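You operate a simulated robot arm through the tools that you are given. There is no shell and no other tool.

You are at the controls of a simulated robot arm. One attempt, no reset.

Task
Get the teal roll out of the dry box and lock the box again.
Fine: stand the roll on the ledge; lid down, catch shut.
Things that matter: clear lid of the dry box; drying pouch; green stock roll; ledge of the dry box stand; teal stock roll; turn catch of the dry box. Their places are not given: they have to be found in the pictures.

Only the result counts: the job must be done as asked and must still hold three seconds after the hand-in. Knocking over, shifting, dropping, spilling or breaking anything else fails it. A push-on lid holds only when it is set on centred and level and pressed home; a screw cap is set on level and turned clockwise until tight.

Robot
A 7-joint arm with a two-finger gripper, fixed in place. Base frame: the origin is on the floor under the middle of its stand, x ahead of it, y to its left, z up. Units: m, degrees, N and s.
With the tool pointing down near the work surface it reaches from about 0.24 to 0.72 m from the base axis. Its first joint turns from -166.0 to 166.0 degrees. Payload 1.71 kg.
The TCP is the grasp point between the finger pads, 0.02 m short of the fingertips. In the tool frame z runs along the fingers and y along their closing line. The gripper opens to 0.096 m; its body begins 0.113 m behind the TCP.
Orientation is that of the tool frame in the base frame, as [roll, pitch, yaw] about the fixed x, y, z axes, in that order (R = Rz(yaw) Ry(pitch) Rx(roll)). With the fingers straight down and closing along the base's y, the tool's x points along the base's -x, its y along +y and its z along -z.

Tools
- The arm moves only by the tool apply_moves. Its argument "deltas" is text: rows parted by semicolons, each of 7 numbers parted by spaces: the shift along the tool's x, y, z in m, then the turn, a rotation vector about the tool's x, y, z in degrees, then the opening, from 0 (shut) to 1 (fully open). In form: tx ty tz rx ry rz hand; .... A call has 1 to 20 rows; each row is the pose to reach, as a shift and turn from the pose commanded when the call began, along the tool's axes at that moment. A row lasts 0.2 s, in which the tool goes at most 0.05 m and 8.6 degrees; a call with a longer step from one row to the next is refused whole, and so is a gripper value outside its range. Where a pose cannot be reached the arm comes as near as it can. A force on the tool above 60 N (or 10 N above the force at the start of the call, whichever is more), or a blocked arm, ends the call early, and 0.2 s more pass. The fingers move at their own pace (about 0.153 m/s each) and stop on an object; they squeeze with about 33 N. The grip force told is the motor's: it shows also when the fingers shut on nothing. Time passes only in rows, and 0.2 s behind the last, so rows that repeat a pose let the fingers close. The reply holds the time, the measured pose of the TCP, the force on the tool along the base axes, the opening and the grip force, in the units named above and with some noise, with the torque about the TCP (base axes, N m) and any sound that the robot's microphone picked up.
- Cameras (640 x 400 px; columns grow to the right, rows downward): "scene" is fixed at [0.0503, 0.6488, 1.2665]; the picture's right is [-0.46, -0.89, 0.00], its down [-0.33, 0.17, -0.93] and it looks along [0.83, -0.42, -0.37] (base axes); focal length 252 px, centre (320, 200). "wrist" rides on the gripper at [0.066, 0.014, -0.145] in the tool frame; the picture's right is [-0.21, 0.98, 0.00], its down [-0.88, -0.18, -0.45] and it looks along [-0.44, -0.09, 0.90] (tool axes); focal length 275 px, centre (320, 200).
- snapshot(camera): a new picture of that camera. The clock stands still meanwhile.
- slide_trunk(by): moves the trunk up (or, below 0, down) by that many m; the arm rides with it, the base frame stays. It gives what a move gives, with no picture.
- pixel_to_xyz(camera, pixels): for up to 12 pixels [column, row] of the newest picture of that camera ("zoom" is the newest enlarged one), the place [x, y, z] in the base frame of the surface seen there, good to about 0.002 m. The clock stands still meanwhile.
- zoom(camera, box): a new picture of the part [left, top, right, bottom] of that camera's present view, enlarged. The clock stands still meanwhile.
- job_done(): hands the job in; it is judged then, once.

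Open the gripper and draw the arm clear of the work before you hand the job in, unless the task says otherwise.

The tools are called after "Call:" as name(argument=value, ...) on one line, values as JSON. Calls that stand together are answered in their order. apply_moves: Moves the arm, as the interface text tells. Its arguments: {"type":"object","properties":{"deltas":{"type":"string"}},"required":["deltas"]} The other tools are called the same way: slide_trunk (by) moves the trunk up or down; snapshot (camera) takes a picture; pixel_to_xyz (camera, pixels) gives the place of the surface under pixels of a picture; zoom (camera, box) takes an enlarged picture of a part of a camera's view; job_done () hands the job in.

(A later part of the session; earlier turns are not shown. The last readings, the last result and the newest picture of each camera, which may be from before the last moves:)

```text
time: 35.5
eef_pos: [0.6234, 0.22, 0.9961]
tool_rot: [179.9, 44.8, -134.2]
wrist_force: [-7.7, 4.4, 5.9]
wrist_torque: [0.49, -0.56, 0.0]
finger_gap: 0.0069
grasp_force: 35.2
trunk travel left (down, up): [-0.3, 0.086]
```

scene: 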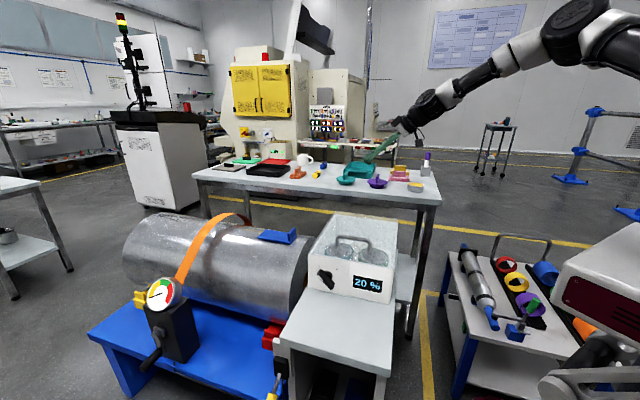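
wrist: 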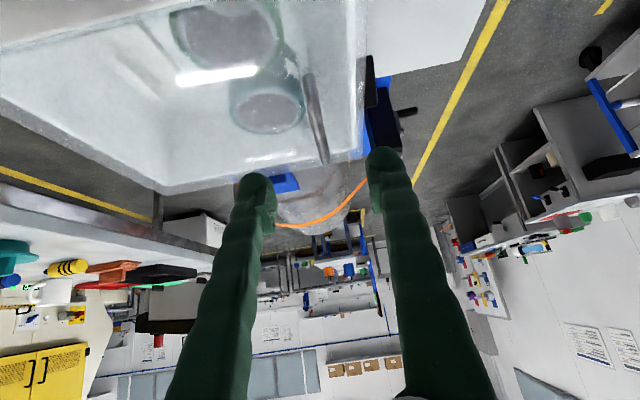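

Load dropped to ~11 N. To pin down the hinge I query points on the raised lid's edges in a fresh scene zoom.

Call:
zoom(camera="scene", box=[300, 170, 420, 280])

Call:
pixel_to_xyz(camera="zoom", pixels=[[160, 116], [200, 125], [420, 152], [465, 152], [240, 148], [350, 165], [450, 178], [240, 170], [445, 198], [345, 185], [330, 100], [390, 100]])

Call:
snapshot(camera="wrist")

```text
3.64 times, centred on (360, 225) of scene
```

zoom: 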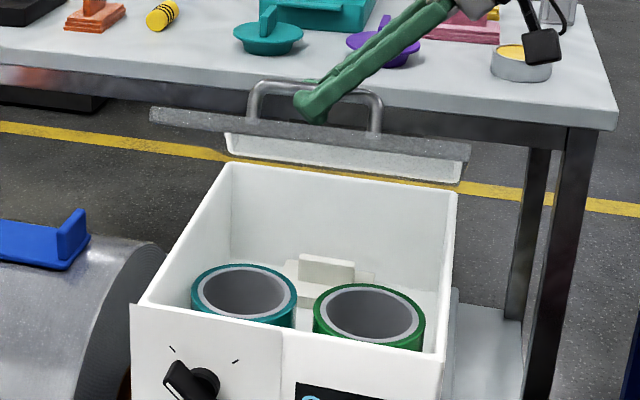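

```text
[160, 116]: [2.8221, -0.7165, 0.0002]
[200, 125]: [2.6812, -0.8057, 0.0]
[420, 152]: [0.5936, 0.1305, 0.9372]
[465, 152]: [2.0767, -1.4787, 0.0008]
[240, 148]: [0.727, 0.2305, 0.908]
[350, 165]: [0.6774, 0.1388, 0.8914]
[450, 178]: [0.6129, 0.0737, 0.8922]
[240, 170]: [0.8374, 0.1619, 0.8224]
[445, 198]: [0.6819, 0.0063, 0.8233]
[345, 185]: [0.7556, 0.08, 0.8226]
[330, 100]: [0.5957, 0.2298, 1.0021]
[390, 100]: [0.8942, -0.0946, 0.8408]
```

```text
taken
```

wrist: 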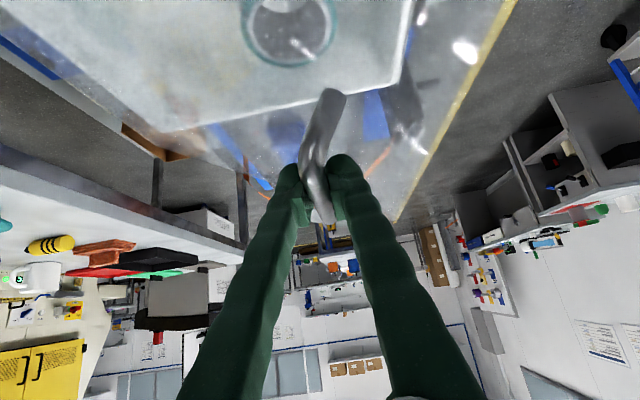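

The box's back rim is at n≈-0.293, z≈0.8225, and the lid points extrapolate to a hinge at about n=-0.298, z=0.83 (radius 0.258). With this corrected arc I continue from 29° to about 49°.

Call:
apply_moves(deltas="-0.0119 -0.0131 -0.012 0 0 0 0; -0.0226 -0.0297 -0.0228 0 0 0 0; -0.0322 -0.0476 -0.0326 0 0 0 0; -0.0407 -0.0666 -0.0412 0 0 0 0; -0.0407 -0.0666 -0.0412 0 0 0 0")

```text
time: 36.6
eef_pos: [0.6709, 0.1712, 1.0518]
tool_rot: [179.8, 44.6, -134.3]
wrist_force: [-3.1, -6.8, -4.7]
wrist_torque: [-0.04, 0.0, -0.14]
finger_gap: 0.0065
grasp_force: 35.1
trunk travel left (down, up): [-0.3, 0.086]
```

Loads are small at ~49°. I continue to ~79°, tilting the hand back about the bar axis by 12° so the finger between bar and lid keeps clear of the lid.

Call:
apply_moves(deltas="-0.0066 -0.02 -0.0081 -1.42 0 1.41 0; -0.0127 -0.0408 -0.0142 -2.84 0 2.81 0; -0.0174 -0.0623 -0.019 -4.27 0 4.22 0; -0.0209 -0.0842 -0.0225 -5.69 0 5.62 0; -0.0229 -0.1065 -0.0246 -7.11 0 7.03 0; -0.0236 -0.129 -0.0253 -8.53 0 8.44 0; -0.0236 -0.129 -0.0253 -8.53 0 8.44 0")

Call:
snapshot(camera="scene")

Call:
snapshot(camera="wrist")

```text
time: 38.2
eef_pos: [0.7623, 0.0811, 1.0882]
tool_rot: [163.3, 43.6, -145.8]
wrist_force: [-11.7, -12.3, 7.8]
wrist_torque: [0.23, -0.29, -0.17]
finger_gap: 0.0064
grasp_force: 34.2
trunk travel left (down, up): [-0.3, 0.086]
```

```text
taken
```

scene: 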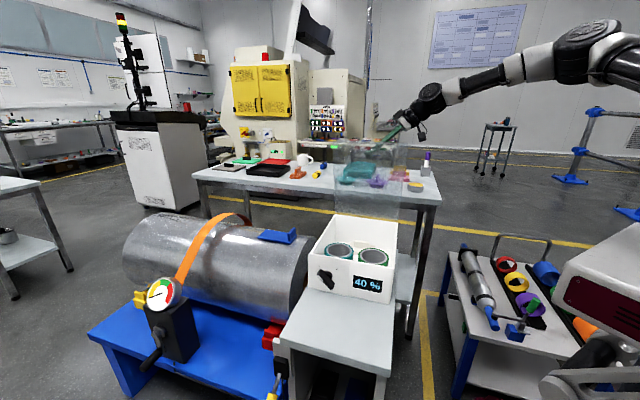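

```text
taken
```

wrist: 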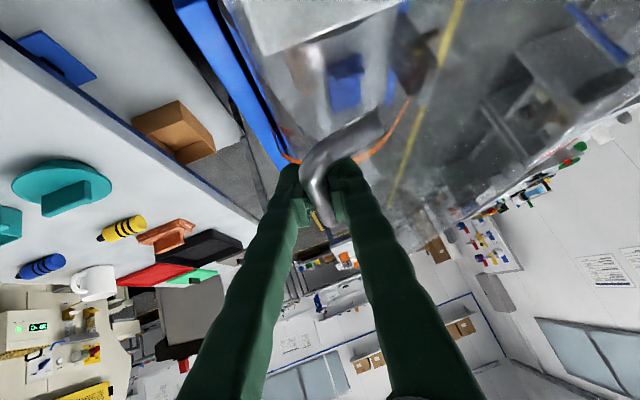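

The lid stands at ~79° (humidity display now reads 40 %). Side load along the bar is 17 N, so I shift 3 mm right while swinging on to ~94°.

Call:
apply_moves(deltas="0.0008 -0.011 -0.0034 -0.71 0 0.7 0; -0.0005 -0.0222 -0.0047 -1.42 0 1.41 0; -0.0012 -0.0334 -0.0054 -2.1 0 2.1 0; -0.0018 -0.0446 -0.006 -2.84 0 2.81 0; -0.0017 -0.056 -0.006 -3.55 0 3.5 0; -0.0016 -0.0671 -0.0059 -4.27 0 4.22 0; -0.0016 -0.0671 -0.0059 -4.27 0 4.22 0")

Call:
zoom(camera="scene", box=[290, 90, 450, 290])

```text
time: 39.8
eef_pos: [0.7979, 0.0392, 1.0852]
tool_rot: [155.9, 42.2, -150.6]
wrist_force: [14.4, 21.4, -23.7]
wrist_torque: [-0.25, 0.28, -0.22]
finger_gap: 0.0072
grasp_force: 35.1
trunk travel left (down, up): [-0.3, 0.086]
stopped in row 7: the arm was blocked; the commanded pose is now the measured one
```

```text
2.00 times, centred on (370, 190) of scene
```

zoom: 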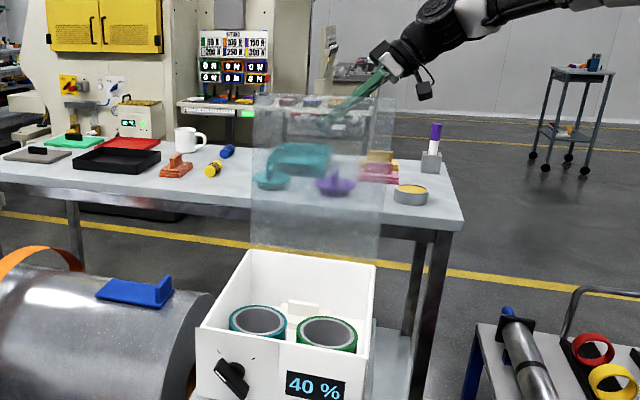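

The arm is at its reach limit near 91° (r≈0.80, load along the tool axis ~35 N), not at a lid stop. I bring the wrist nearer by leaning the hand 10° more sideways and 9° less backward, holding the grasp point.

Call:
apply_moves(deltas="0 0 0 1.5 -2.5 -1.8 0; 0 0 0 3.0 -5 -3.5 0; 0 0 0 4.5 -7.5 -5.3 0; 0 0 0 6.05 -10 -7.1 0; 0 0 0 6.05 -10 -7.1 0")

```text
time: 41.0
eef_pos: [0.797, 0.0327, 1.0851]
tool_rot: [165.8, 54.0, -145.7]
wrist_force: [-3.1, 8.7, -38.5]
wrist_torque: [-0.58, 0.55, 0.26]
finger_gap: 0.0083
grasp_force: 35.3
trunk travel left (down, up): [-0.3, 0.086]
```

Now 38 N pulls down: the grasp point is ~4 mm above the true arc. I lower it onto the arc and swing on towards ~99° lid angle.

Call:
apply_moves(deltas="0.0021 -0.0006 0.0039 0 0 0 0; 0.0022 -0.007 0.0052 0 0 0 0; 0.0023 -0.0141 0.0064 0 0 0 0; 0.0036 -0.023 0.0073 0 0 0 0; 0.0049 -0.0319 0.0081 0 0 0 0; 0.0049 -0.0319 0.0081 0 0 0 0")

Call:
zoom(camera="scene", box=[290, 90, 450, 290])

```text
time: 42.4
eef_pos: [0.8191, 0.0112, 1.0751]
tool_rot: [166.0, 54.3, -145.3]
wrist_force: [-23.0, -13.6, -19.4]
wrist_torque: [-0.36, 0.3, 0.13]
finger_gap: 0.0078
grasp_force: 35.1
trunk travel left (down, up): [-0.3, 0.086]
```

```text
2.00 times, centred on (370, 190) of scene
```

zoom: 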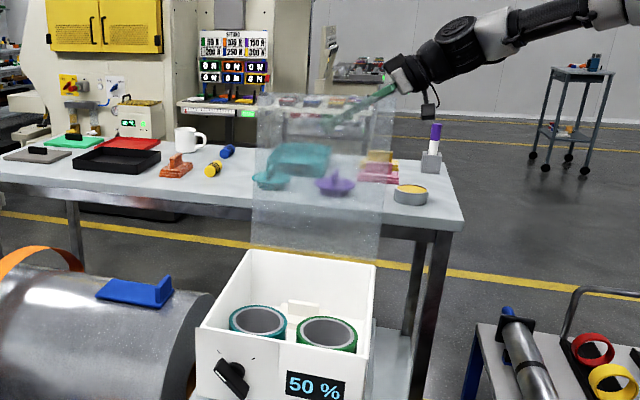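

The lid is at ~99°, past upright. I ease the side and vertical load and carry it a bit further towards ~105° to feel for its stop.

Call:
apply_moves(deltas="0.0047 -0.0004 -0.0016 0 0 0 0; 0.0065 -0.009 -0.0004 0 0 0 0; 0.0084 -0.0172 0.0009 0 0 0 0; 0.01 -0.024 0.002 0 0 0 0; 0.0117 -0.0303 0.0031 0 0 0 0; 0.0117 -0.0303 0.0031 0 0 0 0")

Call:
zoom(camera="scene", box=[290, 90, 450, 290])

```text
time: 43.8
eef_pos: [0.8249, 0.0053, 1.0716]
tool_rot: [165.7, 55.2, -145.0]
wrist_force: [-11.9, 39.4, 21.2]
wrist_torque: [0.0, -0.12, -0.26]
finger_gap: 0.0074
grasp_force: 34.2
trunk travel left (down, up): [-0.3, 0.086]
```

```text
2.00 times, centred on (370, 190) of scene
```

zoom: 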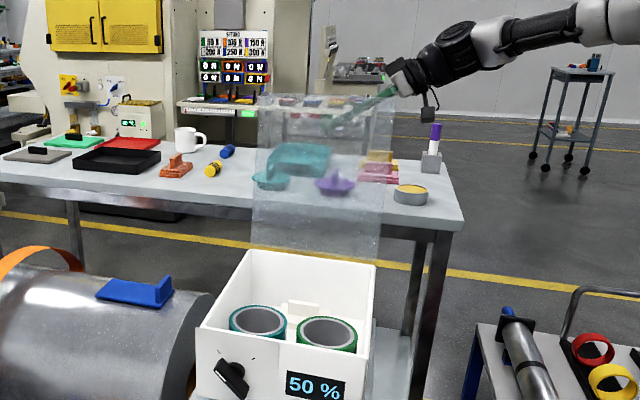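

The push-back rose to 36 N along +n at ~100°: that is the lid's stop. I ease the command back to the bar's actual place before letting go.

Call:
apply_moves(deltas="-0.001 0.009 0.0012 0 0 0 0; -0.0021 0.0175 0.0024 0 0 0 0; -0.0021 0.0175 0.0024 0 0 0 0")

```text
time: 44.6
eef_pos: [0.8227, 0.0054, 1.0696]
tool_rot: [166.3, 54.8, -145.7]
wrist_force: [-5.0, 8.0, 26.4]
wrist_torque: [0.18, -0.15, -0.12]
finger_gap: 0.0067
grasp_force: 34.8
trunk travel left (down, up): [-0.3, 0.086]
```

Remaining load is mostly 26 N upward; I rise 4 mm, ease 3 mm more outward, then open slightly (0.2) to let go of the bar.

Call:
apply_moves(deltas="-0.0032 0.0035 -0.0023 0 0 0 0; -0.0032 0.0035 -0.0023 0 0 0 0; -0.0032 0.0035 -0.0023 0 0 0 0.1; -0.0032 0.0035 -0.0023 0 0 0 0.2; -0.0032 0.0035 -0.0023 0 0 0 0.2")

Call:
zoom(camera="scene", box=[330, 110, 430, 210])

Call:
snapshot(camera="wrist")

```text
time: 45.8
eef_pos: [0.8283, 0.0087, 1.0673]
tool_rot: [166.0, 54.2, -145.6]
wrist_force: [0.2, 0.3, 0.1]
wrist_torque: [0.0, 0.03, 0.0]
finger_gap: 0.0191
grasp_force: 0.1
trunk travel left (down, up): [-0.3, 0.086]
```

```text
4.00 times, centred on (380, 160) of scene
```

zoom: 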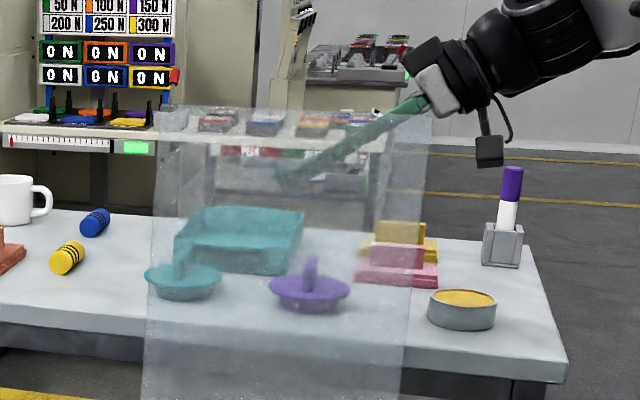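

```text
taken
```

wrist: 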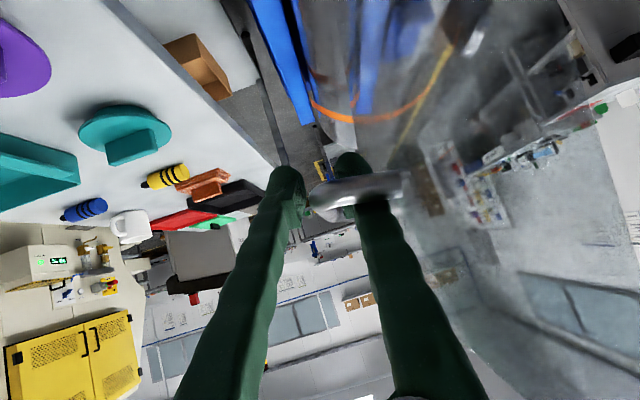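

The lid stays open with the bar free between the fingers (wrist px (340,195)). I slide the fingers up off the bar parallel to the lid, then withdraw back along the tool axis.

Call:
apply_moves(deltas="-0.0082 -0.0003 -0.0058 0 0 0 0.2; -0.0164 -0.0006 -0.0116 0 0 0 0.2; -0.0245 -0.0009 -0.0173 0 0 0 0.2; -0.0327 -0.0012 -0.0231 0 0 0 0.2; -0.0327 -0.0012 -0.0231 0 0 0 0.2")

Call:
snapshot(camera="wrist")

```text
time: 47.0
eef_pos: [0.8302, 0.0031, 1.1083]
tool_rot: [165.9, 54.4, -145.5]
wrist_force: [0.1, 0.0, -0.8]
wrist_torque: [0.03, 0.0, 0.04]
finger_gap: 0.0193
grasp_force: 0.1
trunk travel left (down, up): [-0.3, 0.086]
```

```text
taken
```

wrist: 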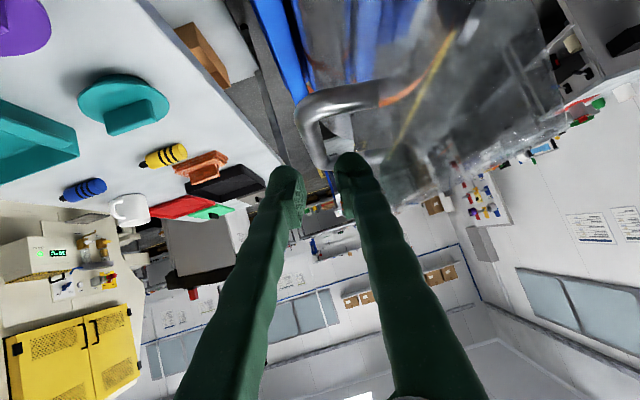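

The fingers are clear above the bar. I withdraw 0.16 m along the tool axis (right and up), then move outward over the lid's top level.

Call:
apply_moves(deltas="0 0 -0.04 0 0 0 0.2; 0 0 -0.08 0 0 0 0.2; 0 0 -0.12 0 0 0 0.2; 0 0 -0.16 0 0 0 0.2; 0 0.04 -0.16 0 0 0 0.2; 0 0.08 -0.16 0 0 0 0.2; 0 0.12 -0.16 0 0 0 0.2; 0 0.16 -0.16 0 0 0 0.2; 0 0.2 -0.16 0 0 0 0.2; 0 0.2 -0.16 0 0 0 0.2")

Call:
snapshot(camera="scene")

```text
time: 49.2
eef_pos: [0.6052, 0.0407, 1.2249]
tool_rot: [166.0, 54.3, -145.6]
wrist_force: [0.3, -0.1, 0.2]
wrist_torque: [0.02, 0.01, 0.0]
finger_gap: 0.0192
grasp_force: 0.1
trunk travel left (down, up): [-0.3, 0.086]
```

```text
taken
```

scene: 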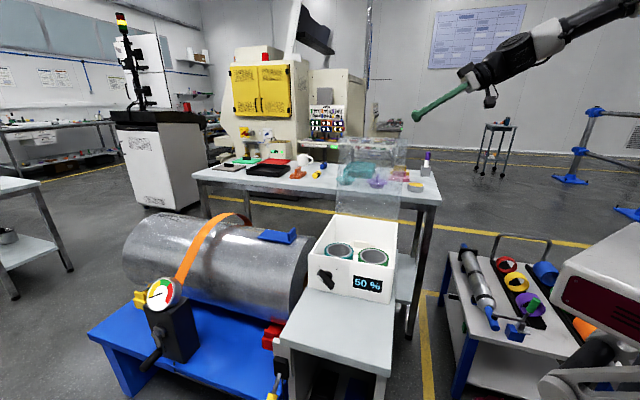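

The lid stays open on its own. I zoom into the box to measure the teal roll, its neighbours and the walls.

Call:
zoom(camera="scene", box=[305, 210, 405, 300])

Call:
pixel_to_xyz(camera="zoom", pixels=[[178, 185], [222, 172], [268, 200], [222, 230], [196, 200], [300, 230], [370, 202], [245, 245], [172, 220], [277, 230], [320, 170], [372, 250]])

```text
4.44 times, centred on (355, 255) of scene
```

zoom: 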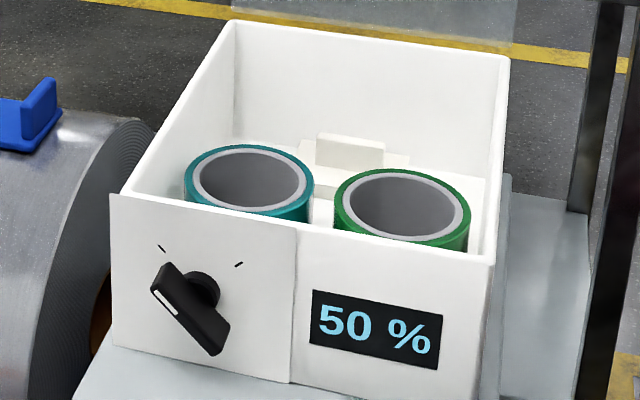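

```text
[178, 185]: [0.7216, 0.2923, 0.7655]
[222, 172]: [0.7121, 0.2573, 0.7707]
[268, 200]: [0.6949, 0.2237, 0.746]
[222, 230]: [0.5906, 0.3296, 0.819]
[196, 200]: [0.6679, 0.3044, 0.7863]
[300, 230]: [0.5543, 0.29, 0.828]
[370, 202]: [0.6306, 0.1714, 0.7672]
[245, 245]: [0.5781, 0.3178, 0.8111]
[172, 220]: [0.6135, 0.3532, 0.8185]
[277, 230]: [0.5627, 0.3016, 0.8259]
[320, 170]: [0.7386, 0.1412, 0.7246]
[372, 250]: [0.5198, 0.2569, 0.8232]
```

I query points right on the ring tops: teal rim at (190,178), (308,188), (247,149), (225,207), (290,160), and green rim (340,195), (466,215), (400,173).

Call:
pixel_to_xyz(camera="zoom", pixels=[[190, 182], [308, 190], [247, 149], [225, 206], [290, 160], [205, 160], [200, 195], [340, 205], [466, 220], [400, 173], [300, 205], [430, 180]])

Call:
pixel_to_xyz(camera="scene", pixels=[[345, 320], [330, 340], [360, 345], [300, 330], [290, 330], [380, 365], [387, 375], [390, 340]])

```text
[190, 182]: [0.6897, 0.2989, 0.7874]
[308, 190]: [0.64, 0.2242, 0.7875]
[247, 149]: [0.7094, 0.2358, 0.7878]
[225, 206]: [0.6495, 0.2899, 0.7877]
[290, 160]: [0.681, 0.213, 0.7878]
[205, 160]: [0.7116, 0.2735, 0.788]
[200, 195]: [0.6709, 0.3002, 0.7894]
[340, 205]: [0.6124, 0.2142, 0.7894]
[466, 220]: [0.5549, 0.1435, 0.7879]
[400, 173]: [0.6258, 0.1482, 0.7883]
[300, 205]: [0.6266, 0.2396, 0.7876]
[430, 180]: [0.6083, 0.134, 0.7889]
```

```text
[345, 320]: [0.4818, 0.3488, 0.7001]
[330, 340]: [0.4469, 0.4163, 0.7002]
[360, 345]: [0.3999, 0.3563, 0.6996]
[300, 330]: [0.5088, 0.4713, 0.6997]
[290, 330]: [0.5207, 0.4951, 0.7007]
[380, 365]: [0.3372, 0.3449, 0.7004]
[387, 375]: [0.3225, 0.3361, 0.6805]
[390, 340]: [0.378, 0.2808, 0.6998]
```

Teal roll: centre ≈(0.669,0.256), outer radius ≈0.0455, top z≈0.788, with a wall about 8 mm thick; green roll is 0.11 m to its right. I'll grip the front wall with one finger in the hole, so first I turn the hand straight down again in front of the lid at z≈1.15.

Call:
apply_moves(deltas="0 0.0285 0.0261 1.17 7.78 -0.61 0.4; 0 0.0571 0.0522 2.35 15.57 -1.21 0.4; 0 0.0856 0.0783 3.52 23.35 -1.82 0.4; 0 0.1141 0.1045 4.7 31.13 -2.42 0.4; 0 0.1426 0.1306 5.87 38.91 -3.03 0.4; 0 0.1712 0.1567 7.05 46.7 -3.63 0.4; 0 0.1997 0.1828 8.22 54.48 -4.24 0.4; 0 0.1997 0.1828 8.22 54.48 -4.24 0.4")

Call:
slide_trunk(by=-0.2)

Call:
snapshot(camera="wrist")

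Call:
snapshot(camera="scene")

```text
time: 51.0
eef_pos: [0.5572, 0.2934, 1.1556]
tool_rot: [-179.1, 0.8, -134.2]
wrist_force: [-0.1, 0.0, 0.4]
wrist_torque: [0.04, -0.03, 0.01]
finger_gap: 0.0385
grasp_force: 0.0
trunk travel left (down, up): [-0.3, 0.086]
```

```text
time: 53.1
eef_pos: [0.5589, 0.295, 0.9526]
tool_rot: [-179.1, 0.8, -134.1]
wrist_force: [0.1, -0.2, -0.1]
wrist_torque: [0.04, 0.0, 0.02]
finger_gap: 0.0385
grasp_force: 0.0
trunk travel left (down, up): [-0.1, 0.286]
```

```text
taken
```

wrist: 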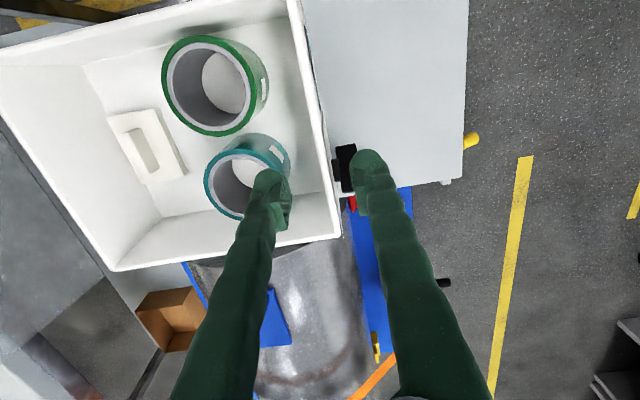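

```text
taken
```

scene: 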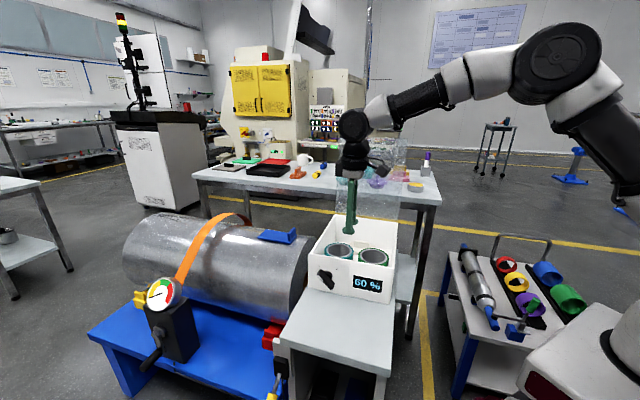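

Humidity reads 60 % and rises with the lid open, so I keep moving. The wrist picture shows the teal ring around (247,175); I measure rim, hole floor and box floor there.

Call:
pixel_to_xyz(camera="wrist", pixels=[[207, 180], [240, 152], [263, 155], [225, 212], [235, 190], [265, 145], [285, 150], [310, 180], [300, 215], [150, 140], [218, 85], [250, 125]])

```text
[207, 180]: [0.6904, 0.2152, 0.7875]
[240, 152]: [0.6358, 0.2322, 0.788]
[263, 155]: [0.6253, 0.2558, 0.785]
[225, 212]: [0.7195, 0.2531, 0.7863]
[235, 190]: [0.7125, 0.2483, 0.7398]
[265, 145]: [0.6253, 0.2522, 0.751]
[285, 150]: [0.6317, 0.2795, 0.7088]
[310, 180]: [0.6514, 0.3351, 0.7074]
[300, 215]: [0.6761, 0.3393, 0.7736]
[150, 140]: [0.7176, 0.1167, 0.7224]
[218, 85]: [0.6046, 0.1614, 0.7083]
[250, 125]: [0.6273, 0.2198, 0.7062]
```

Box floor is z≈0.707, so the roll is ~0.081 m tall; front wall centre at s≈0.009, n≈-0.069. I move above that wall point at z≈0.87, also taking out the 0.8° tool tilt.

Call:
apply_moves(deltas="-0.0166 -0.0218 0.0275 -0.3 0.27 0 0.4; -0.0331 -0.0436 0.0551 -0.6 0.53 0 0.4; -0.0497 -0.0654 0.0826 -0.9 0.8 -0.4 0.4; -0.0497 -0.0654 0.0826 -0.9 0.8 -0.4 0.4")

Call:
snapshot(camera="wrist")

Call:
zoom(camera="scene", box=[305, 190, 405, 290])

```text
time: 54.1
eef_pos: [0.6424, 0.2852, 0.8731]
tool_rot: [179.9, -0.1, -133.8]
wrist_force: [-0.1, 0.6, 0.1]
wrist_torque: [0.03, 0.01, 0.0]
finger_gap: 0.0385
grasp_force: 0.0
trunk travel left (down, up): [-0.1, 0.286]
```

```text
taken
```

wrist: 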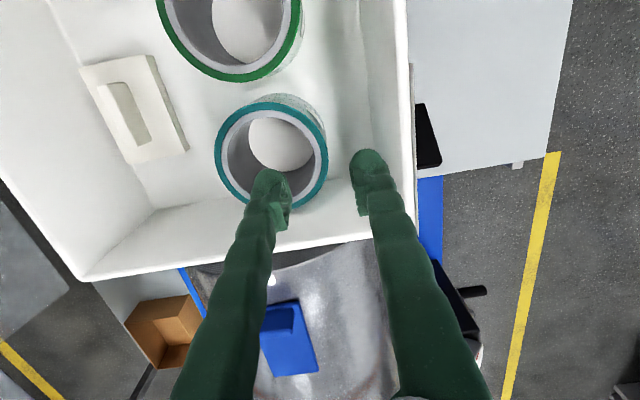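

```text
4.00 times, centred on (355, 240) of scene
```

zoom: 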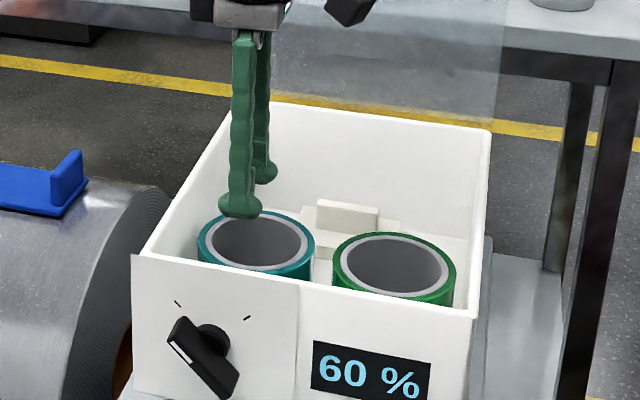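

The tool axis meets the roll top at wrist px (320,150), right on the front wall of the teal ring. I lower straight to z≈0.76 and close on the wall.

Call:
apply_moves(deltas="0 0 0.04 0 0 0 0.4; 0 0 0.08 0 0 0 0.4; 0 0 0.113 0 0 0 0.4; 0 0 0.113 0 0 0 0.4; 0 0 0.113 0 0 0 0.2; 0 0 0.113 0 0 0 0; 0 0 0.113 0 0 0 0; 0 0 0.113 0 0 0 0")

Call:
zoom(camera="scene", box=[305, 190, 405, 290])

```text
time: 55.9
eef_pos: [0.6386, 0.2843, 0.7593]
tool_rot: [179.9, -0.1, -133.9]
wrist_force: [-0.3, 0.4, 1.0]
wrist_torque: [0.02, 0.01, 0.02]
finger_gap: 0.0112
grasp_force: 32.9
trunk travel left (down, up): [-0.1, 0.286]
```

```text
4.00 times, centred on (355, 240) of scene
```

zoom: 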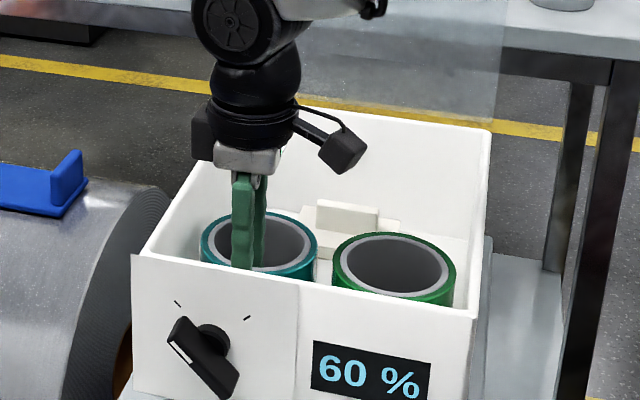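

The wall is held (gap 11 mm, 33 N). I lift straight up 0.15 m and check that only the teal roll came along.

Call:
apply_moves(deltas="0 0 -0.015 0 0 0 0; 0 0 -0.045 0 0 0 0; 0 0 -0.08 0 0 0 0; 0 0 -0.115 0 0 0 0; 0 0 -0.15 0 0 0 0; 0 0 -0.15 0 0 0 0")

Call:
zoom(camera="scene", box=[295, 180, 415, 300])

```text
time: 57.3
eef_pos: [0.6411, 0.2856, 0.9097]
tool_rot: [179.8, -0.1, -133.8]
wrist_force: [-0.7, 0.2, -0.3]
wrist_torque: [-0.02, -0.03, 0.0]
finger_gap: 0.0
grasp_force: 29.7
trunk travel left (down, up): [-0.1, 0.286]
```

```text
3.33 times, centred on (355, 240) of scene
```

zoom: 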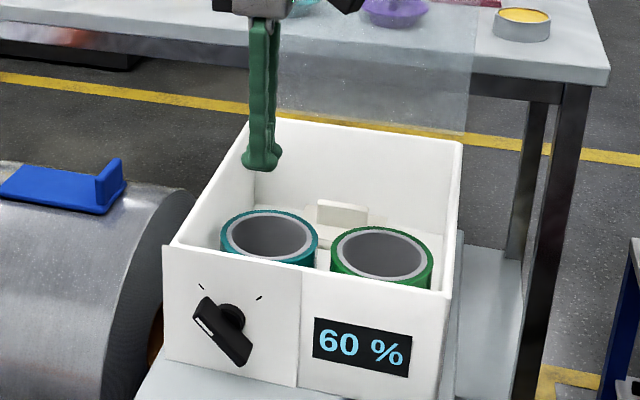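

The fingers came up empty (gap 0): the roll slipped out and stands in the box. I look from the wrist camera to see whether it has shifted.

Call:
snapshot(camera="wrist")

Call:
zoom(camera="scene", box=[305, 220, 385, 280])

Call:
pixel_to_xyz(camera="zoom", pixels=[[212, 140], [225, 112], [262, 96], [310, 102], [345, 135], [340, 165], [225, 175], [240, 185], [265, 105], [330, 125]])

```text
taken
```

wrist: 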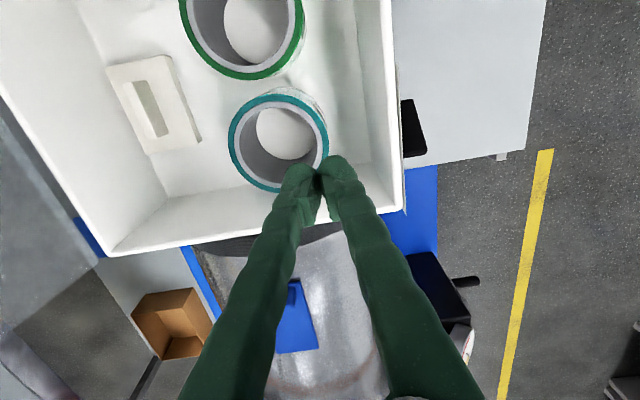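

```text
6.67 times, centred on (345, 250) of scene
```

zoom: 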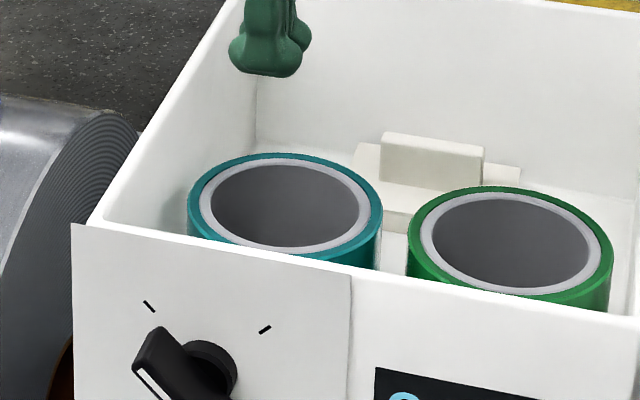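

```text
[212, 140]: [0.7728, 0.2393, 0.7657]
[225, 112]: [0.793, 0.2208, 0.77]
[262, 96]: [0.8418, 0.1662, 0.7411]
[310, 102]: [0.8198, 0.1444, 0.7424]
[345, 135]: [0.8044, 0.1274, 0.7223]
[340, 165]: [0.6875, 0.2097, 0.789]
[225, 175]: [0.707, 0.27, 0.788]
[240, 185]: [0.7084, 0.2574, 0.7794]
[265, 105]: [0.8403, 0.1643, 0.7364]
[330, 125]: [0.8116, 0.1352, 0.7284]
```

I query the ring again at proper places: teal rim (192,195), (378,195), (283,156), (215,170), (350,170), (235,243), and inner edge (213,205), (366,205), (290,170).

Call:
pixel_to_xyz(camera="zoom", pixels=[[192, 198], [378, 198], [283, 157], [215, 170], [350, 172], [235, 243], [207, 205], [366, 205], [288, 164], [415, 235], [608, 245], [505, 190]])

Call:
zoom(camera="wrist", box=[180, 60, 380, 220])

```text
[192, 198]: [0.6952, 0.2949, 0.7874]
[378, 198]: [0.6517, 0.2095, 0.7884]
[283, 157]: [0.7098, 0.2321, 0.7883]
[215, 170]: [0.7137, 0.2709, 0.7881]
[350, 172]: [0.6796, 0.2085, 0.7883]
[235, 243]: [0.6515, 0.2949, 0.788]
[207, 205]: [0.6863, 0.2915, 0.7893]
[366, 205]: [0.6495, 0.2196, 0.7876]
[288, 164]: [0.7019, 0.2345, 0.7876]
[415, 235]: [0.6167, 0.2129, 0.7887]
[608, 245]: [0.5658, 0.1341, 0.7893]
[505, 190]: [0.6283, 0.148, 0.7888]
```

```text
2.50 times, centred on (280, 140) of wrist
```

zoom: 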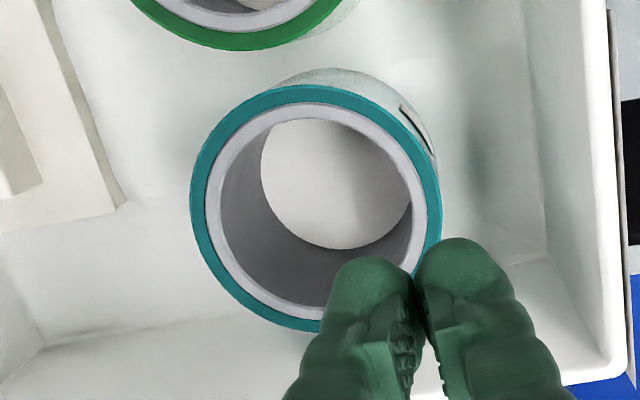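

The roll stands almost where it was (centre ≈(0.671,0.253)); the off-centre wall grip was too weak for its weight. I'll take it across its full diameter instead, so I measure the rim carefully in this wrist zoom.

Call:
pixel_to_xyz(camera="zoom", pixels=[[194, 190], [203, 150], [230, 113], [270, 92], [320, 87], [370, 99], [410, 130], [432, 170], [437, 215], [200, 235], [225, 280], [265, 312]])

Call:
pixel_to_xyz(camera="zoom", pixels=[[212, 190], [230, 145], [270, 113], [320, 104], [370, 118], [405, 155], [422, 200], [420, 240], [222, 240], [245, 280], [285, 305], [300, 325]])

```text
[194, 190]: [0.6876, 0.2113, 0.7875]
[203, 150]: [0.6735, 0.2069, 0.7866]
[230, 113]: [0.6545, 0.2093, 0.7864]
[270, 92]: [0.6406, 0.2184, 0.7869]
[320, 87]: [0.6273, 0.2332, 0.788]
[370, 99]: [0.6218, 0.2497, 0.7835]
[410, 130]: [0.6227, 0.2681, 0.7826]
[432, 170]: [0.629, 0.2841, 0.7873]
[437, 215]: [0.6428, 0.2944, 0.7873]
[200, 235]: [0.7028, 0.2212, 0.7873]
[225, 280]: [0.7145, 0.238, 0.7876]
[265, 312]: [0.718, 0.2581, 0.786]
```

```text
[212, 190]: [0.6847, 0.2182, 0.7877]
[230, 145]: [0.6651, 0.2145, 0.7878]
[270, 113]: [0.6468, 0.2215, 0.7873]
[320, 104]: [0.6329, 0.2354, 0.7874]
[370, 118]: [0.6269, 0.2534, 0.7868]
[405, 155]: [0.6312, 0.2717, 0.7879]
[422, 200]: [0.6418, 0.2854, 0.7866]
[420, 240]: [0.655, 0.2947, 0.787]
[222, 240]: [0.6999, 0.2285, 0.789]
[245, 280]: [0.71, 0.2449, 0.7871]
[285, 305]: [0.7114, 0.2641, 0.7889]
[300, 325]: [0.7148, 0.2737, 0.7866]
```

The roll's outside diameter comes out at ~0.096 m, as wide as the hand opens, so a full-diameter grip is out; the wall is ~11 mm thick. I go back to the same wall point, a little deeper, and will lift very slowly while reading the force.

Call:
apply_moves(deltas="0 0 0 0 0 0 0.4; 0 0 0.03 0 0 0 0.4; 0 0 0.07 0 0 0 0.4; 0 0 0.11 0 0 0 0.4; 0 0 0.157 0 0 0 0.4; 0 0 0.157 0 0 0 0.4; 0 0 0.157 0 0 0 0.2; 0 0 0.157 0 0 0 0; 0 0 0.157 0 0 0 0; 0 0 0.157 0 0 0 0; 0 0 0.157 0 0 0 0")

```text
time: 59.7
eef_pos: [0.6431, 0.2833, 0.7531]
tool_rot: [179.8, -0.1, -133.8]
wrist_force: [0.9, 0.5, -0.2]
wrist_torque: [0.11, 0.06, 0.0]
finger_gap: 0.0109
grasp_force: 33.0
trunk travel left (down, up): [-0.1, 0.286]
```

Gripped again (gap 10.9 mm). I lift only 5 mm, slowly, and read the load.

Call:
apply_moves(deltas="0 0 -0.001 0 0 0 0; 0 0 -0.002 0 0 0 0; 0 0 -0.003 0 0 0 0; 0 0 -0.004 0 0 0 0; 0 0 -0.005 0 0 0 0")

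Call:
zoom(camera="scene", box=[305, 220, 385, 280])

```text
time: 60.9
eef_pos: [0.6405, 0.2852, 0.7581]
tool_rot: [179.7, -0.2, -133.7]
wrist_force: [0.0, 0.0, -3.6]
wrist_torque: [0.07, 0.12, 0.01]
finger_gap: 0.0111
grasp_force: 33.1
trunk travel left (down, up): [-0.1, 0.286]
```

```text
6.67 times, centred on (345, 250) of scene
```

zoom: 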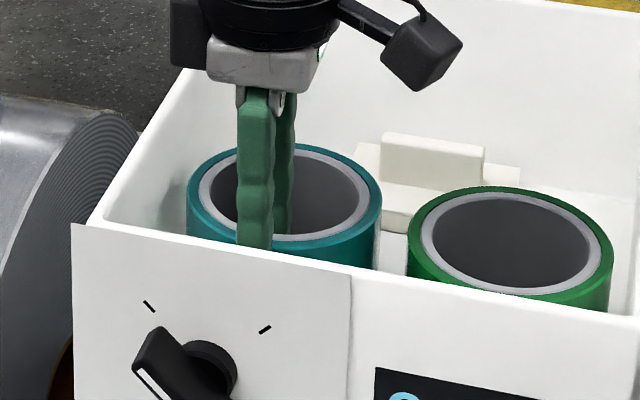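

The load is -3.6 N with a steady torque of ~0.14 N·m: the whole roll (≈0.37 kg) is hanging in the grip. I continue lifting slowly.

Call:
apply_moves(deltas="0 0 -0.002 0 0 0 0; 0 0 -0.006 0 0 0 0; 0 0 -0.011 0 0 0 0; 0 0 -0.017 0 0 0 0; 0 0 -0.023 0 0 0 0; 0 0 -0.029 0 0 0 0; 0 0 -0.035 0 0 0 0; 0 0 -0.041 0 0 0 0; 0 0 -0.047 0 0 0 0; 0 0 -0.051 0 0 0 0; 0 0 -0.053 0 0 0 0")

Call:
zoom(camera="scene", box=[305, 210, 395, 280])

```text
time: 63.3
eef_pos: [0.6415, 0.2867, 0.8107]
tool_rot: [179.8, -0.1, -133.8]
wrist_force: [0.4, -0.2, -2.8]
wrist_torque: [0.12, 0.1, -0.01]
finger_gap: 0.011
grasp_force: 33.4
trunk travel left (down, up): [-0.1, 0.286]
```

```text
5.71 times, centred on (350, 245) of scene
```

zoom: 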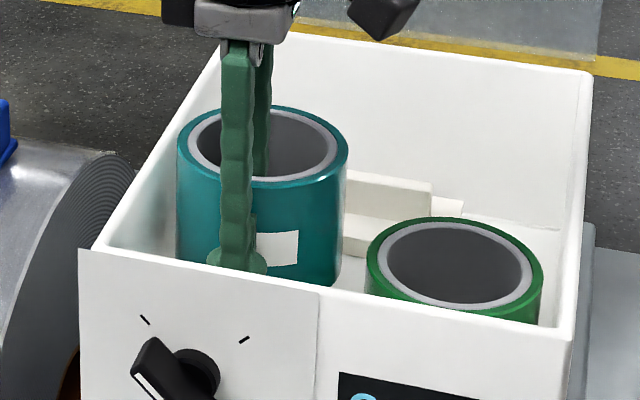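

The teal roll hangs level in the hand. I lift another 85 mm, still gently, so its bottom clears the front rim.

Call:
apply_moves(deltas="0 0 -0.003 0 0 0 0; 0 0 -0.009 0 0 0 0; 0 0 -0.017 0 0 0 0; 0 0 -0.025 0 0 0 0; 0 0 -0.033 0 0 0 0; 0 0 -0.041 0 0 0 0; 0 0 -0.049 0 0 0 0; 0 0 -0.057 0 0 0 0; 0 0 -0.065 0 0 0 0; 0 0 -0.073 0 0 0 0; 0 0 -0.081 0 0 0 0; 0 0 -0.086 0 0 0 0; 0 0 -0.088 0 0 0 0")

Call:
zoom(camera="scene", box=[295, 190, 405, 290])

```text
time: 66.1
eef_pos: [0.6421, 0.2865, 0.9001]
tool_rot: [179.8, -0.1, -133.9]
wrist_force: [0.4, -0.1, -2.3]
wrist_torque: [0.1, 0.08, -0.01]
finger_gap: 0.0107
grasp_force: 33.2
trunk travel left (down, up): [-0.1, 0.286]
```

```text
4.00 times, centred on (350, 240) of scene
```

zoom: 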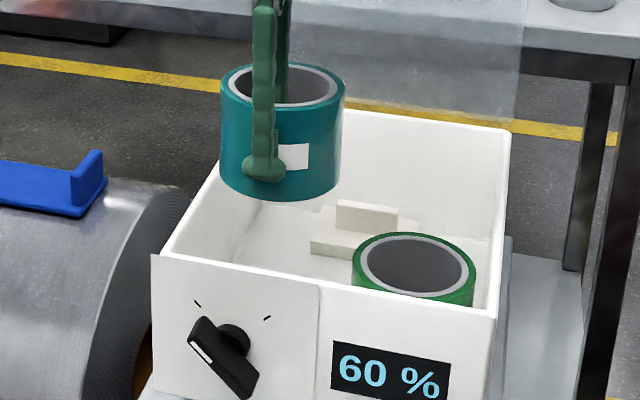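

The roll's bottom is at z≈0.854, clear of the rim. I carry it gently out over the ledge to centre s≈0.115, n≈0.115.

Call:
apply_moves(deltas="0.0021 0.0045 0 0 0 0 0; 0.0063 0.0136 0 0 0 0 0; 0.0126 0.0272 0 0 0 0 0; 0.0189 0.0408 0 0 0 0 0; 0.0263 0.0567 0 0 0 0 0; 0.0337 0.0726 0 0 0 0 0; 0.041 0.0885 0 0 0 0 0; 0.0484 0.1043 0 0 0 0 0; 0.0558 0.1202 0 0 0 0 0; 0.0631 0.1361 0 0 0 0 0; 0.0705 0.152 0 0 0 0 0; 0.0778 0.1678 0 0 0 0 0; 0.0852 0.1837 0 0 0 0 0; 0.0915 0.1973 0 0 0 0 0; 0.0978 0.2109 0 0 0 0 0; 0.102 0.22 0 0 0 0 0; 0.1052 0.2268 0 0 0 0 0; 0.1052 0.2268 0 0 0 0 0")

Call:
snapshot(camera="scene")

```text
time: 69.9
eef_pos: [0.4046, 0.3652, 0.899]
tool_rot: [179.8, 0.0, -133.9]
wrist_force: [-0.7, -0.7, -3.0]
wrist_torque: [0.13, 0.13, -0.02]
finger_gap: 0.0109
grasp_force: 32.7
trunk travel left (down, up): [-0.1, 0.286]
```

```text
taken
```

scene: 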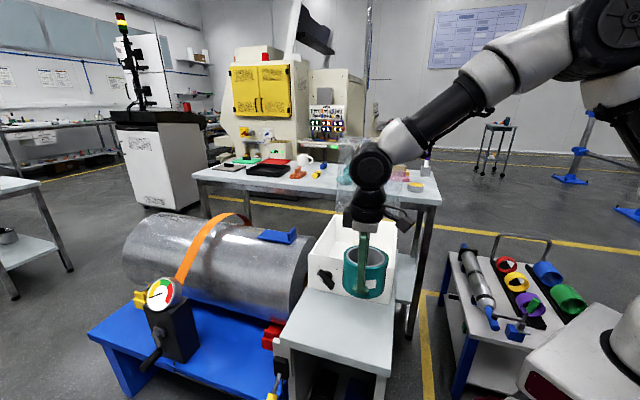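

The roll hangs over the ledge at (0.405,0.365). I lower it by 0.142 m, slowing down near the ledge.

Call:
apply_moves(deltas="0 0 0.004 0 0 0 0; 0 0 0.012 0 0 0 0; 0 0 0.024 0 0 0 0; 0 0 0.036 0 0 0 0; 0 0 0.048 0 0 0 0; 0 0 0.06 0 0 0 0; 0 0 0.072 0 0 0 0; 0 0 0.084 0 0 0 0; 0 0 0.096 0 0 0 0; 0 0 0.108 0 0 0 0; 0 0 0.12 0 0 0 0; 0 0 0.131 0 0 0 0; 0 0 0.138 0 0 0 0; 0 0 0.142 0 0 0 0; 0 0 0.142 0 0 0 0")

Call:
zoom(camera="scene", box=[280, 240, 420, 380])

```text
time: 73.1
eef_pos: [0.4047, 0.3665, 0.7567]
tool_rot: [179.8, -0.1, -133.8]
wrist_force: [0.1, -0.3, -3.4]
wrist_torque: [0.11, 0.12, -0.02]
finger_gap: 0.0111
grasp_force: 33.0
trunk travel left (down, up): [-0.1, 0.286]
```

```text
2.86 times, centred on (350, 310) of scene
```

zoom: 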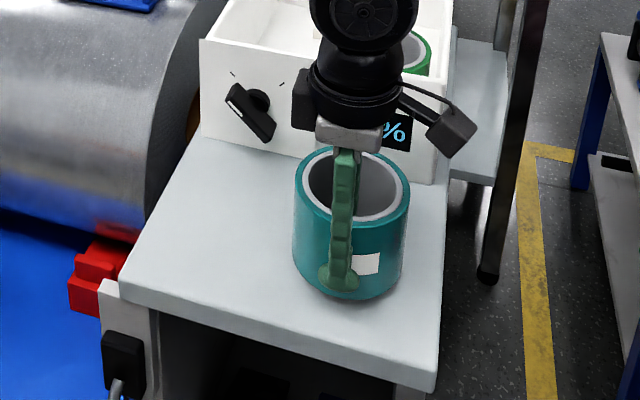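

About 10 mm remain. I lower in 2 mm steps and watch the load vanish at contact.

Call:
apply_moves(deltas="0 0 0.002 0 0 0 0; 0 0 0.004 0 0 0 0; 0 0 0.006 0 0 0 0; 0 0 0.008 0 0 0 0; 0 0 0.01 0 0 0 0")

```text
time: 74.3
eef_pos: [0.4036, 0.3661, 0.7483]
tool_rot: [179.8, 0.0, -133.8]
wrist_force: [-0.3, -0.2, 1.0]
wrist_torque: [-0.2, -0.09, -0.05]
finger_gap: 0.0108
grasp_force: 32.8
trunk travel left (down, up): [-0.1, 0.286]
```

Load went from -3.4 to +1.0 N: the roll stands on the ledge. I open the hand, then rise straight up.

Call:
apply_moves(deltas="0 0 0 0 0 0 0.15; 0 0 0 0 0 0 0.25; 0 0 0 0 0 0 0.35; 0 0 0 0 0 0 0.35; 0 0 -0.02 0 0 0 0.35; 0 0 -0.05 0 0 0 0.35; 0 0 -0.09 0 0 0 0.35; 0 0 -0.13 0 0 0 0.35; 0 0 -0.17 0 0 0 0.35; 0 0 -0.2 0 0 0 0.35; 0 0 -0.2 0 0 0 0.35")

Call:
snapshot(camera="scene")

```text
time: 76.7
eef_pos: [0.4053, 0.364, 0.9466]
tool_rot: [179.8, -0.1, -133.7]
wrist_force: [0.6, -0.9, 0.2]
wrist_torque: [0.02, 0.01, 0.02]
finger_gap: 0.0337
grasp_force: 0.0
trunk travel left (down, up): [-0.1, 0.286]
```

```text
taken
```

scene: 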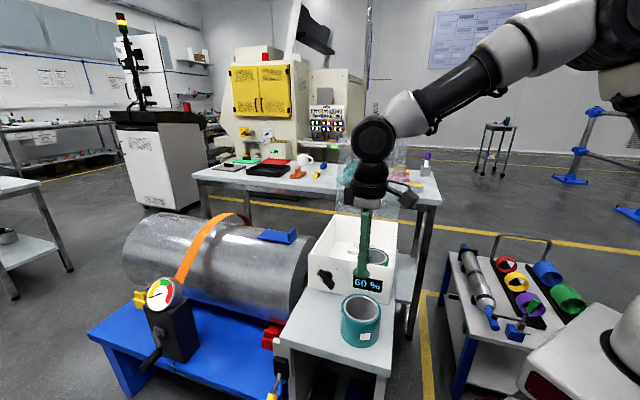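

The teal roll stands on the ledge at scene px (360,320). Now to close the lid: I raise the trunk again and swing the hand back to the tilted pose to the right of and above the lid, retracing the way I came out.

Call:
slide_trunk(by=0.2)

Call:
apply_moves(deltas="0.0096 -0.0368 -0.0078 -0.82 -5.45 0.42 0.2; 0.0191 -0.0736 -0.0157 -1.64 -10.9 0.85 0.2; 0.0287 -0.1104 -0.0235 -2.47 -16.34 1.27 0.2; 0.0382 -0.1472 -0.0313 -3.29 -21.79 1.7 0.2; 0.0478 -0.184 -0.0392 -4.11 -27.24 2.12 0.2; 0.0574 -0.2207 -0.047 -4.93 -32.69 2.54 0.2; 0.0669 -0.2575 -0.0548 -5.75 -38.14 2.97 0.2; 0.0765 -0.2943 -0.0626 -6.58 -43.58 3.39 0.2; 0.086 -0.3311 -0.0705 -7.4 -49.03 3.82 0.2; 0.0956 -0.3679 -0.0783 -8.22 -54.48 4.24 0.2; 0.0956 -0.3679 -0.0783 -8.22 -54.48 4.24 0.2")

```text
time: 78.9
eef_pos: [0.405, 0.3642, 1.1457]
tool_rot: [179.8, 0.0, -133.8]
wrist_force: [0.4, -0.5, -1.5]
wrist_torque: [0.0, 0.01, 0.03]
finger_gap: 0.0338
grasp_force: 0.0
trunk travel left (down, up): [-0.3, 0.086]
```

```text
time: 81.3
eef_pos: [0.6057, 0.0428, 1.222]
tool_rot: [164.8, 53.6, -146.0]
wrist_force: [-0.2, 0.3, 0.5]
wrist_torque: [0.0, 0.02, -0.02]
finger_gap: 0.0194
grasp_force: 0.0
trunk travel left (down, up): [-0.3, 0.086]
```

The hand is back at (0.606,0.043,1.222) in the tilted pose. I check the lid's position before going in behind it.

Call:
zoom(camera="scene", box=[290, 90, 450, 290])

Call:
snapshot(camera="wrist")

```text
2.00 times, centred on (370, 190) of scene
```

zoom: 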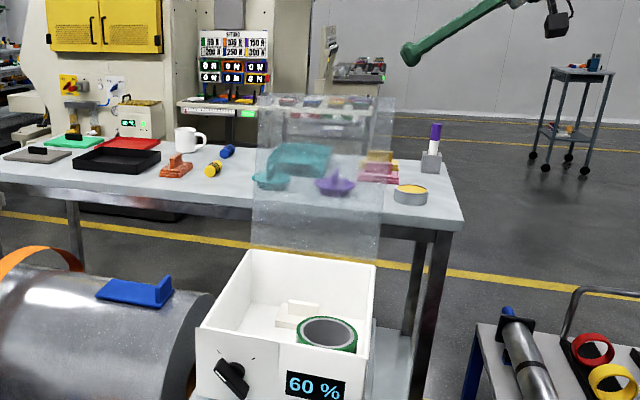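

```text
taken
```

wrist: 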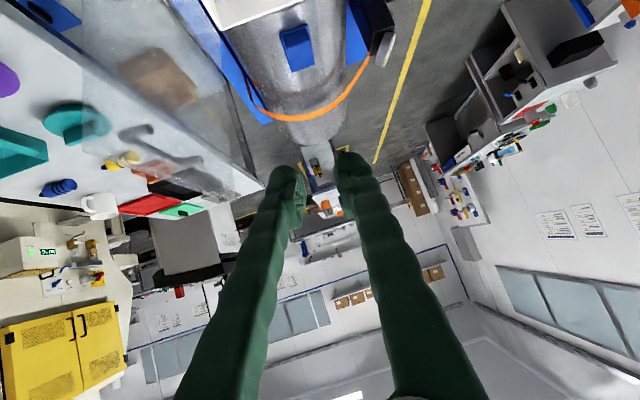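

The lid is unmoved at its stop (handle seen at wrist px (150,145)). I retrace: 0.205 m backward past the lid's level, then 0.151 m along the tool axis to just above the handle bar.

Call:
apply_moves(deltas="-0.001 -0.042 0 0 0 0 0.2; -0.002 -0.084 0 0 0 0 0.2; -0.003 -0.126 0 0 0 0 0.2; -0.004 -0.168 0 0 0 0 0.2; -0.0057 -0.2052 0 0 0 0 0.2; -0.0057 -0.2052 0.035 0 0 0 0.2; -0.0057 -0.2052 0.07 0 0 0 0.2; -0.0057 -0.2052 0.1 0 0 0 0.2; -0.0057 -0.2052 0.13 0 0 0 0.2; -0.0057 -0.2052 0.1508 0 0 0 0.2; -0.0057 -0.2052 0.1508 0 0 0 0.2")

Call:
snapshot(camera="wrist")

```text
time: 83.7
eef_pos: [0.8288, 0.0004, 1.1088]
tool_rot: [164.7, 53.4, -146.0]
wrist_force: [0.1, 0.4, 0.2]
wrist_torque: [0.03, 0.02, -0.03]
finger_gap: 0.0194
grasp_force: 0.0
trunk travel left (down, up): [-0.3, 0.086]
```

```text
taken
```

wrist: 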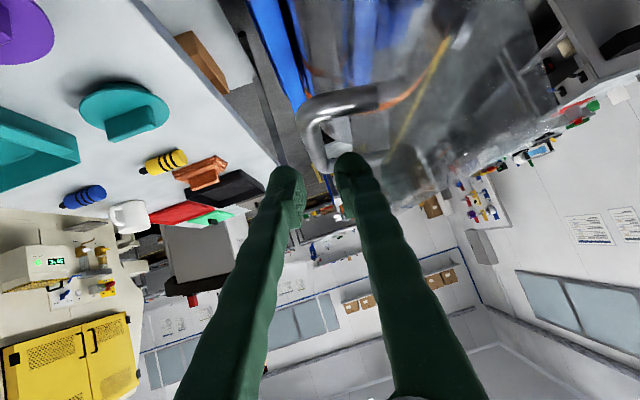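

The view matches the one when I left the bar: it lies just below the open fingers. I slide down 0.04 m along the lid so the bar enters the gap.

Call:
apply_moves(deltas="0.008 0.0001 0.0061 0 0 0 0.2; 0.0161 0.0003 0.0122 0 0 0 0.2; 0.0242 0.0004 0.0183 0 0 0 0.2; 0.0322 0.0005 0.0244 0 0 0 0.2; 0.0322 0.0005 0.0244 0 0 0 0.2")

Call:
snapshot(camera="wrist")

```text
time: 84.9
eef_pos: [0.8263, 0.0054, 1.0685]
tool_rot: [164.8, 53.5, -146.1]
wrist_force: [-0.1, 1.4, 0.3]
wrist_torque: [0.07, -0.03, 0.0]
finger_gap: 0.0193
grasp_force: 0.1
trunk travel left (down, up): [-0.3, 0.086]
```

```text
taken
```

wrist: 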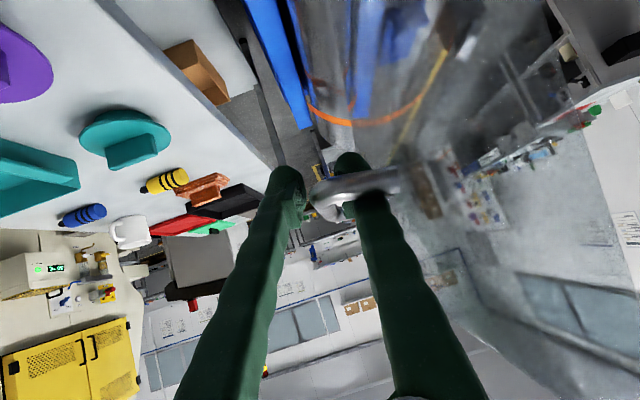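

The bar end shows between the fingers at (322,195), as before. I close on it.

Call:
apply_moves(deltas="0 0 0 0 0 0 0.1; 0 0 0 0 0 0 0; 0 0 0 0 0 0 0; 0 0 0 0 0 0 0")

```text
time: 85.9
eef_pos: [0.8252, 0.0074, 1.0686]
tool_rot: [164.7, 53.3, -146.0]
wrist_force: [-8.2, 5.9, -2.2]
wrist_torque: [-0.03, -0.04, -0.08]
finger_gap: 0.0065
grasp_force: 34.8
trunk travel left (down, up): [-0.3, 0.086]
```

Held again (gap 6.5 mm) with light load. I swing the lid forward along the arc to about 89° first.

Call:
apply_moves(deltas="-0.0022 0.013 -0.0014 0 0 0 0; -0.0043 0.0258 -0.0026 0 0 0 0; -0.0053 0.039 -0.003 0 0 0 0; -0.0062 0.0527 -0.0033 0 0 0 0; -0.0062 0.0527 -0.0033 0 0 0 0")

```text
time: 87.1
eef_pos: [0.7906, 0.0439, 1.0829]
tool_rot: [164.7, 53.4, -146.1]
wrist_force: [-2.1, 0.6, -10.6]
wrist_torque: [-0.13, 0.1, -0.02]
finger_gap: 0.0062
grasp_force: 34.7
trunk travel left (down, up): [-0.3, 0.086]
```

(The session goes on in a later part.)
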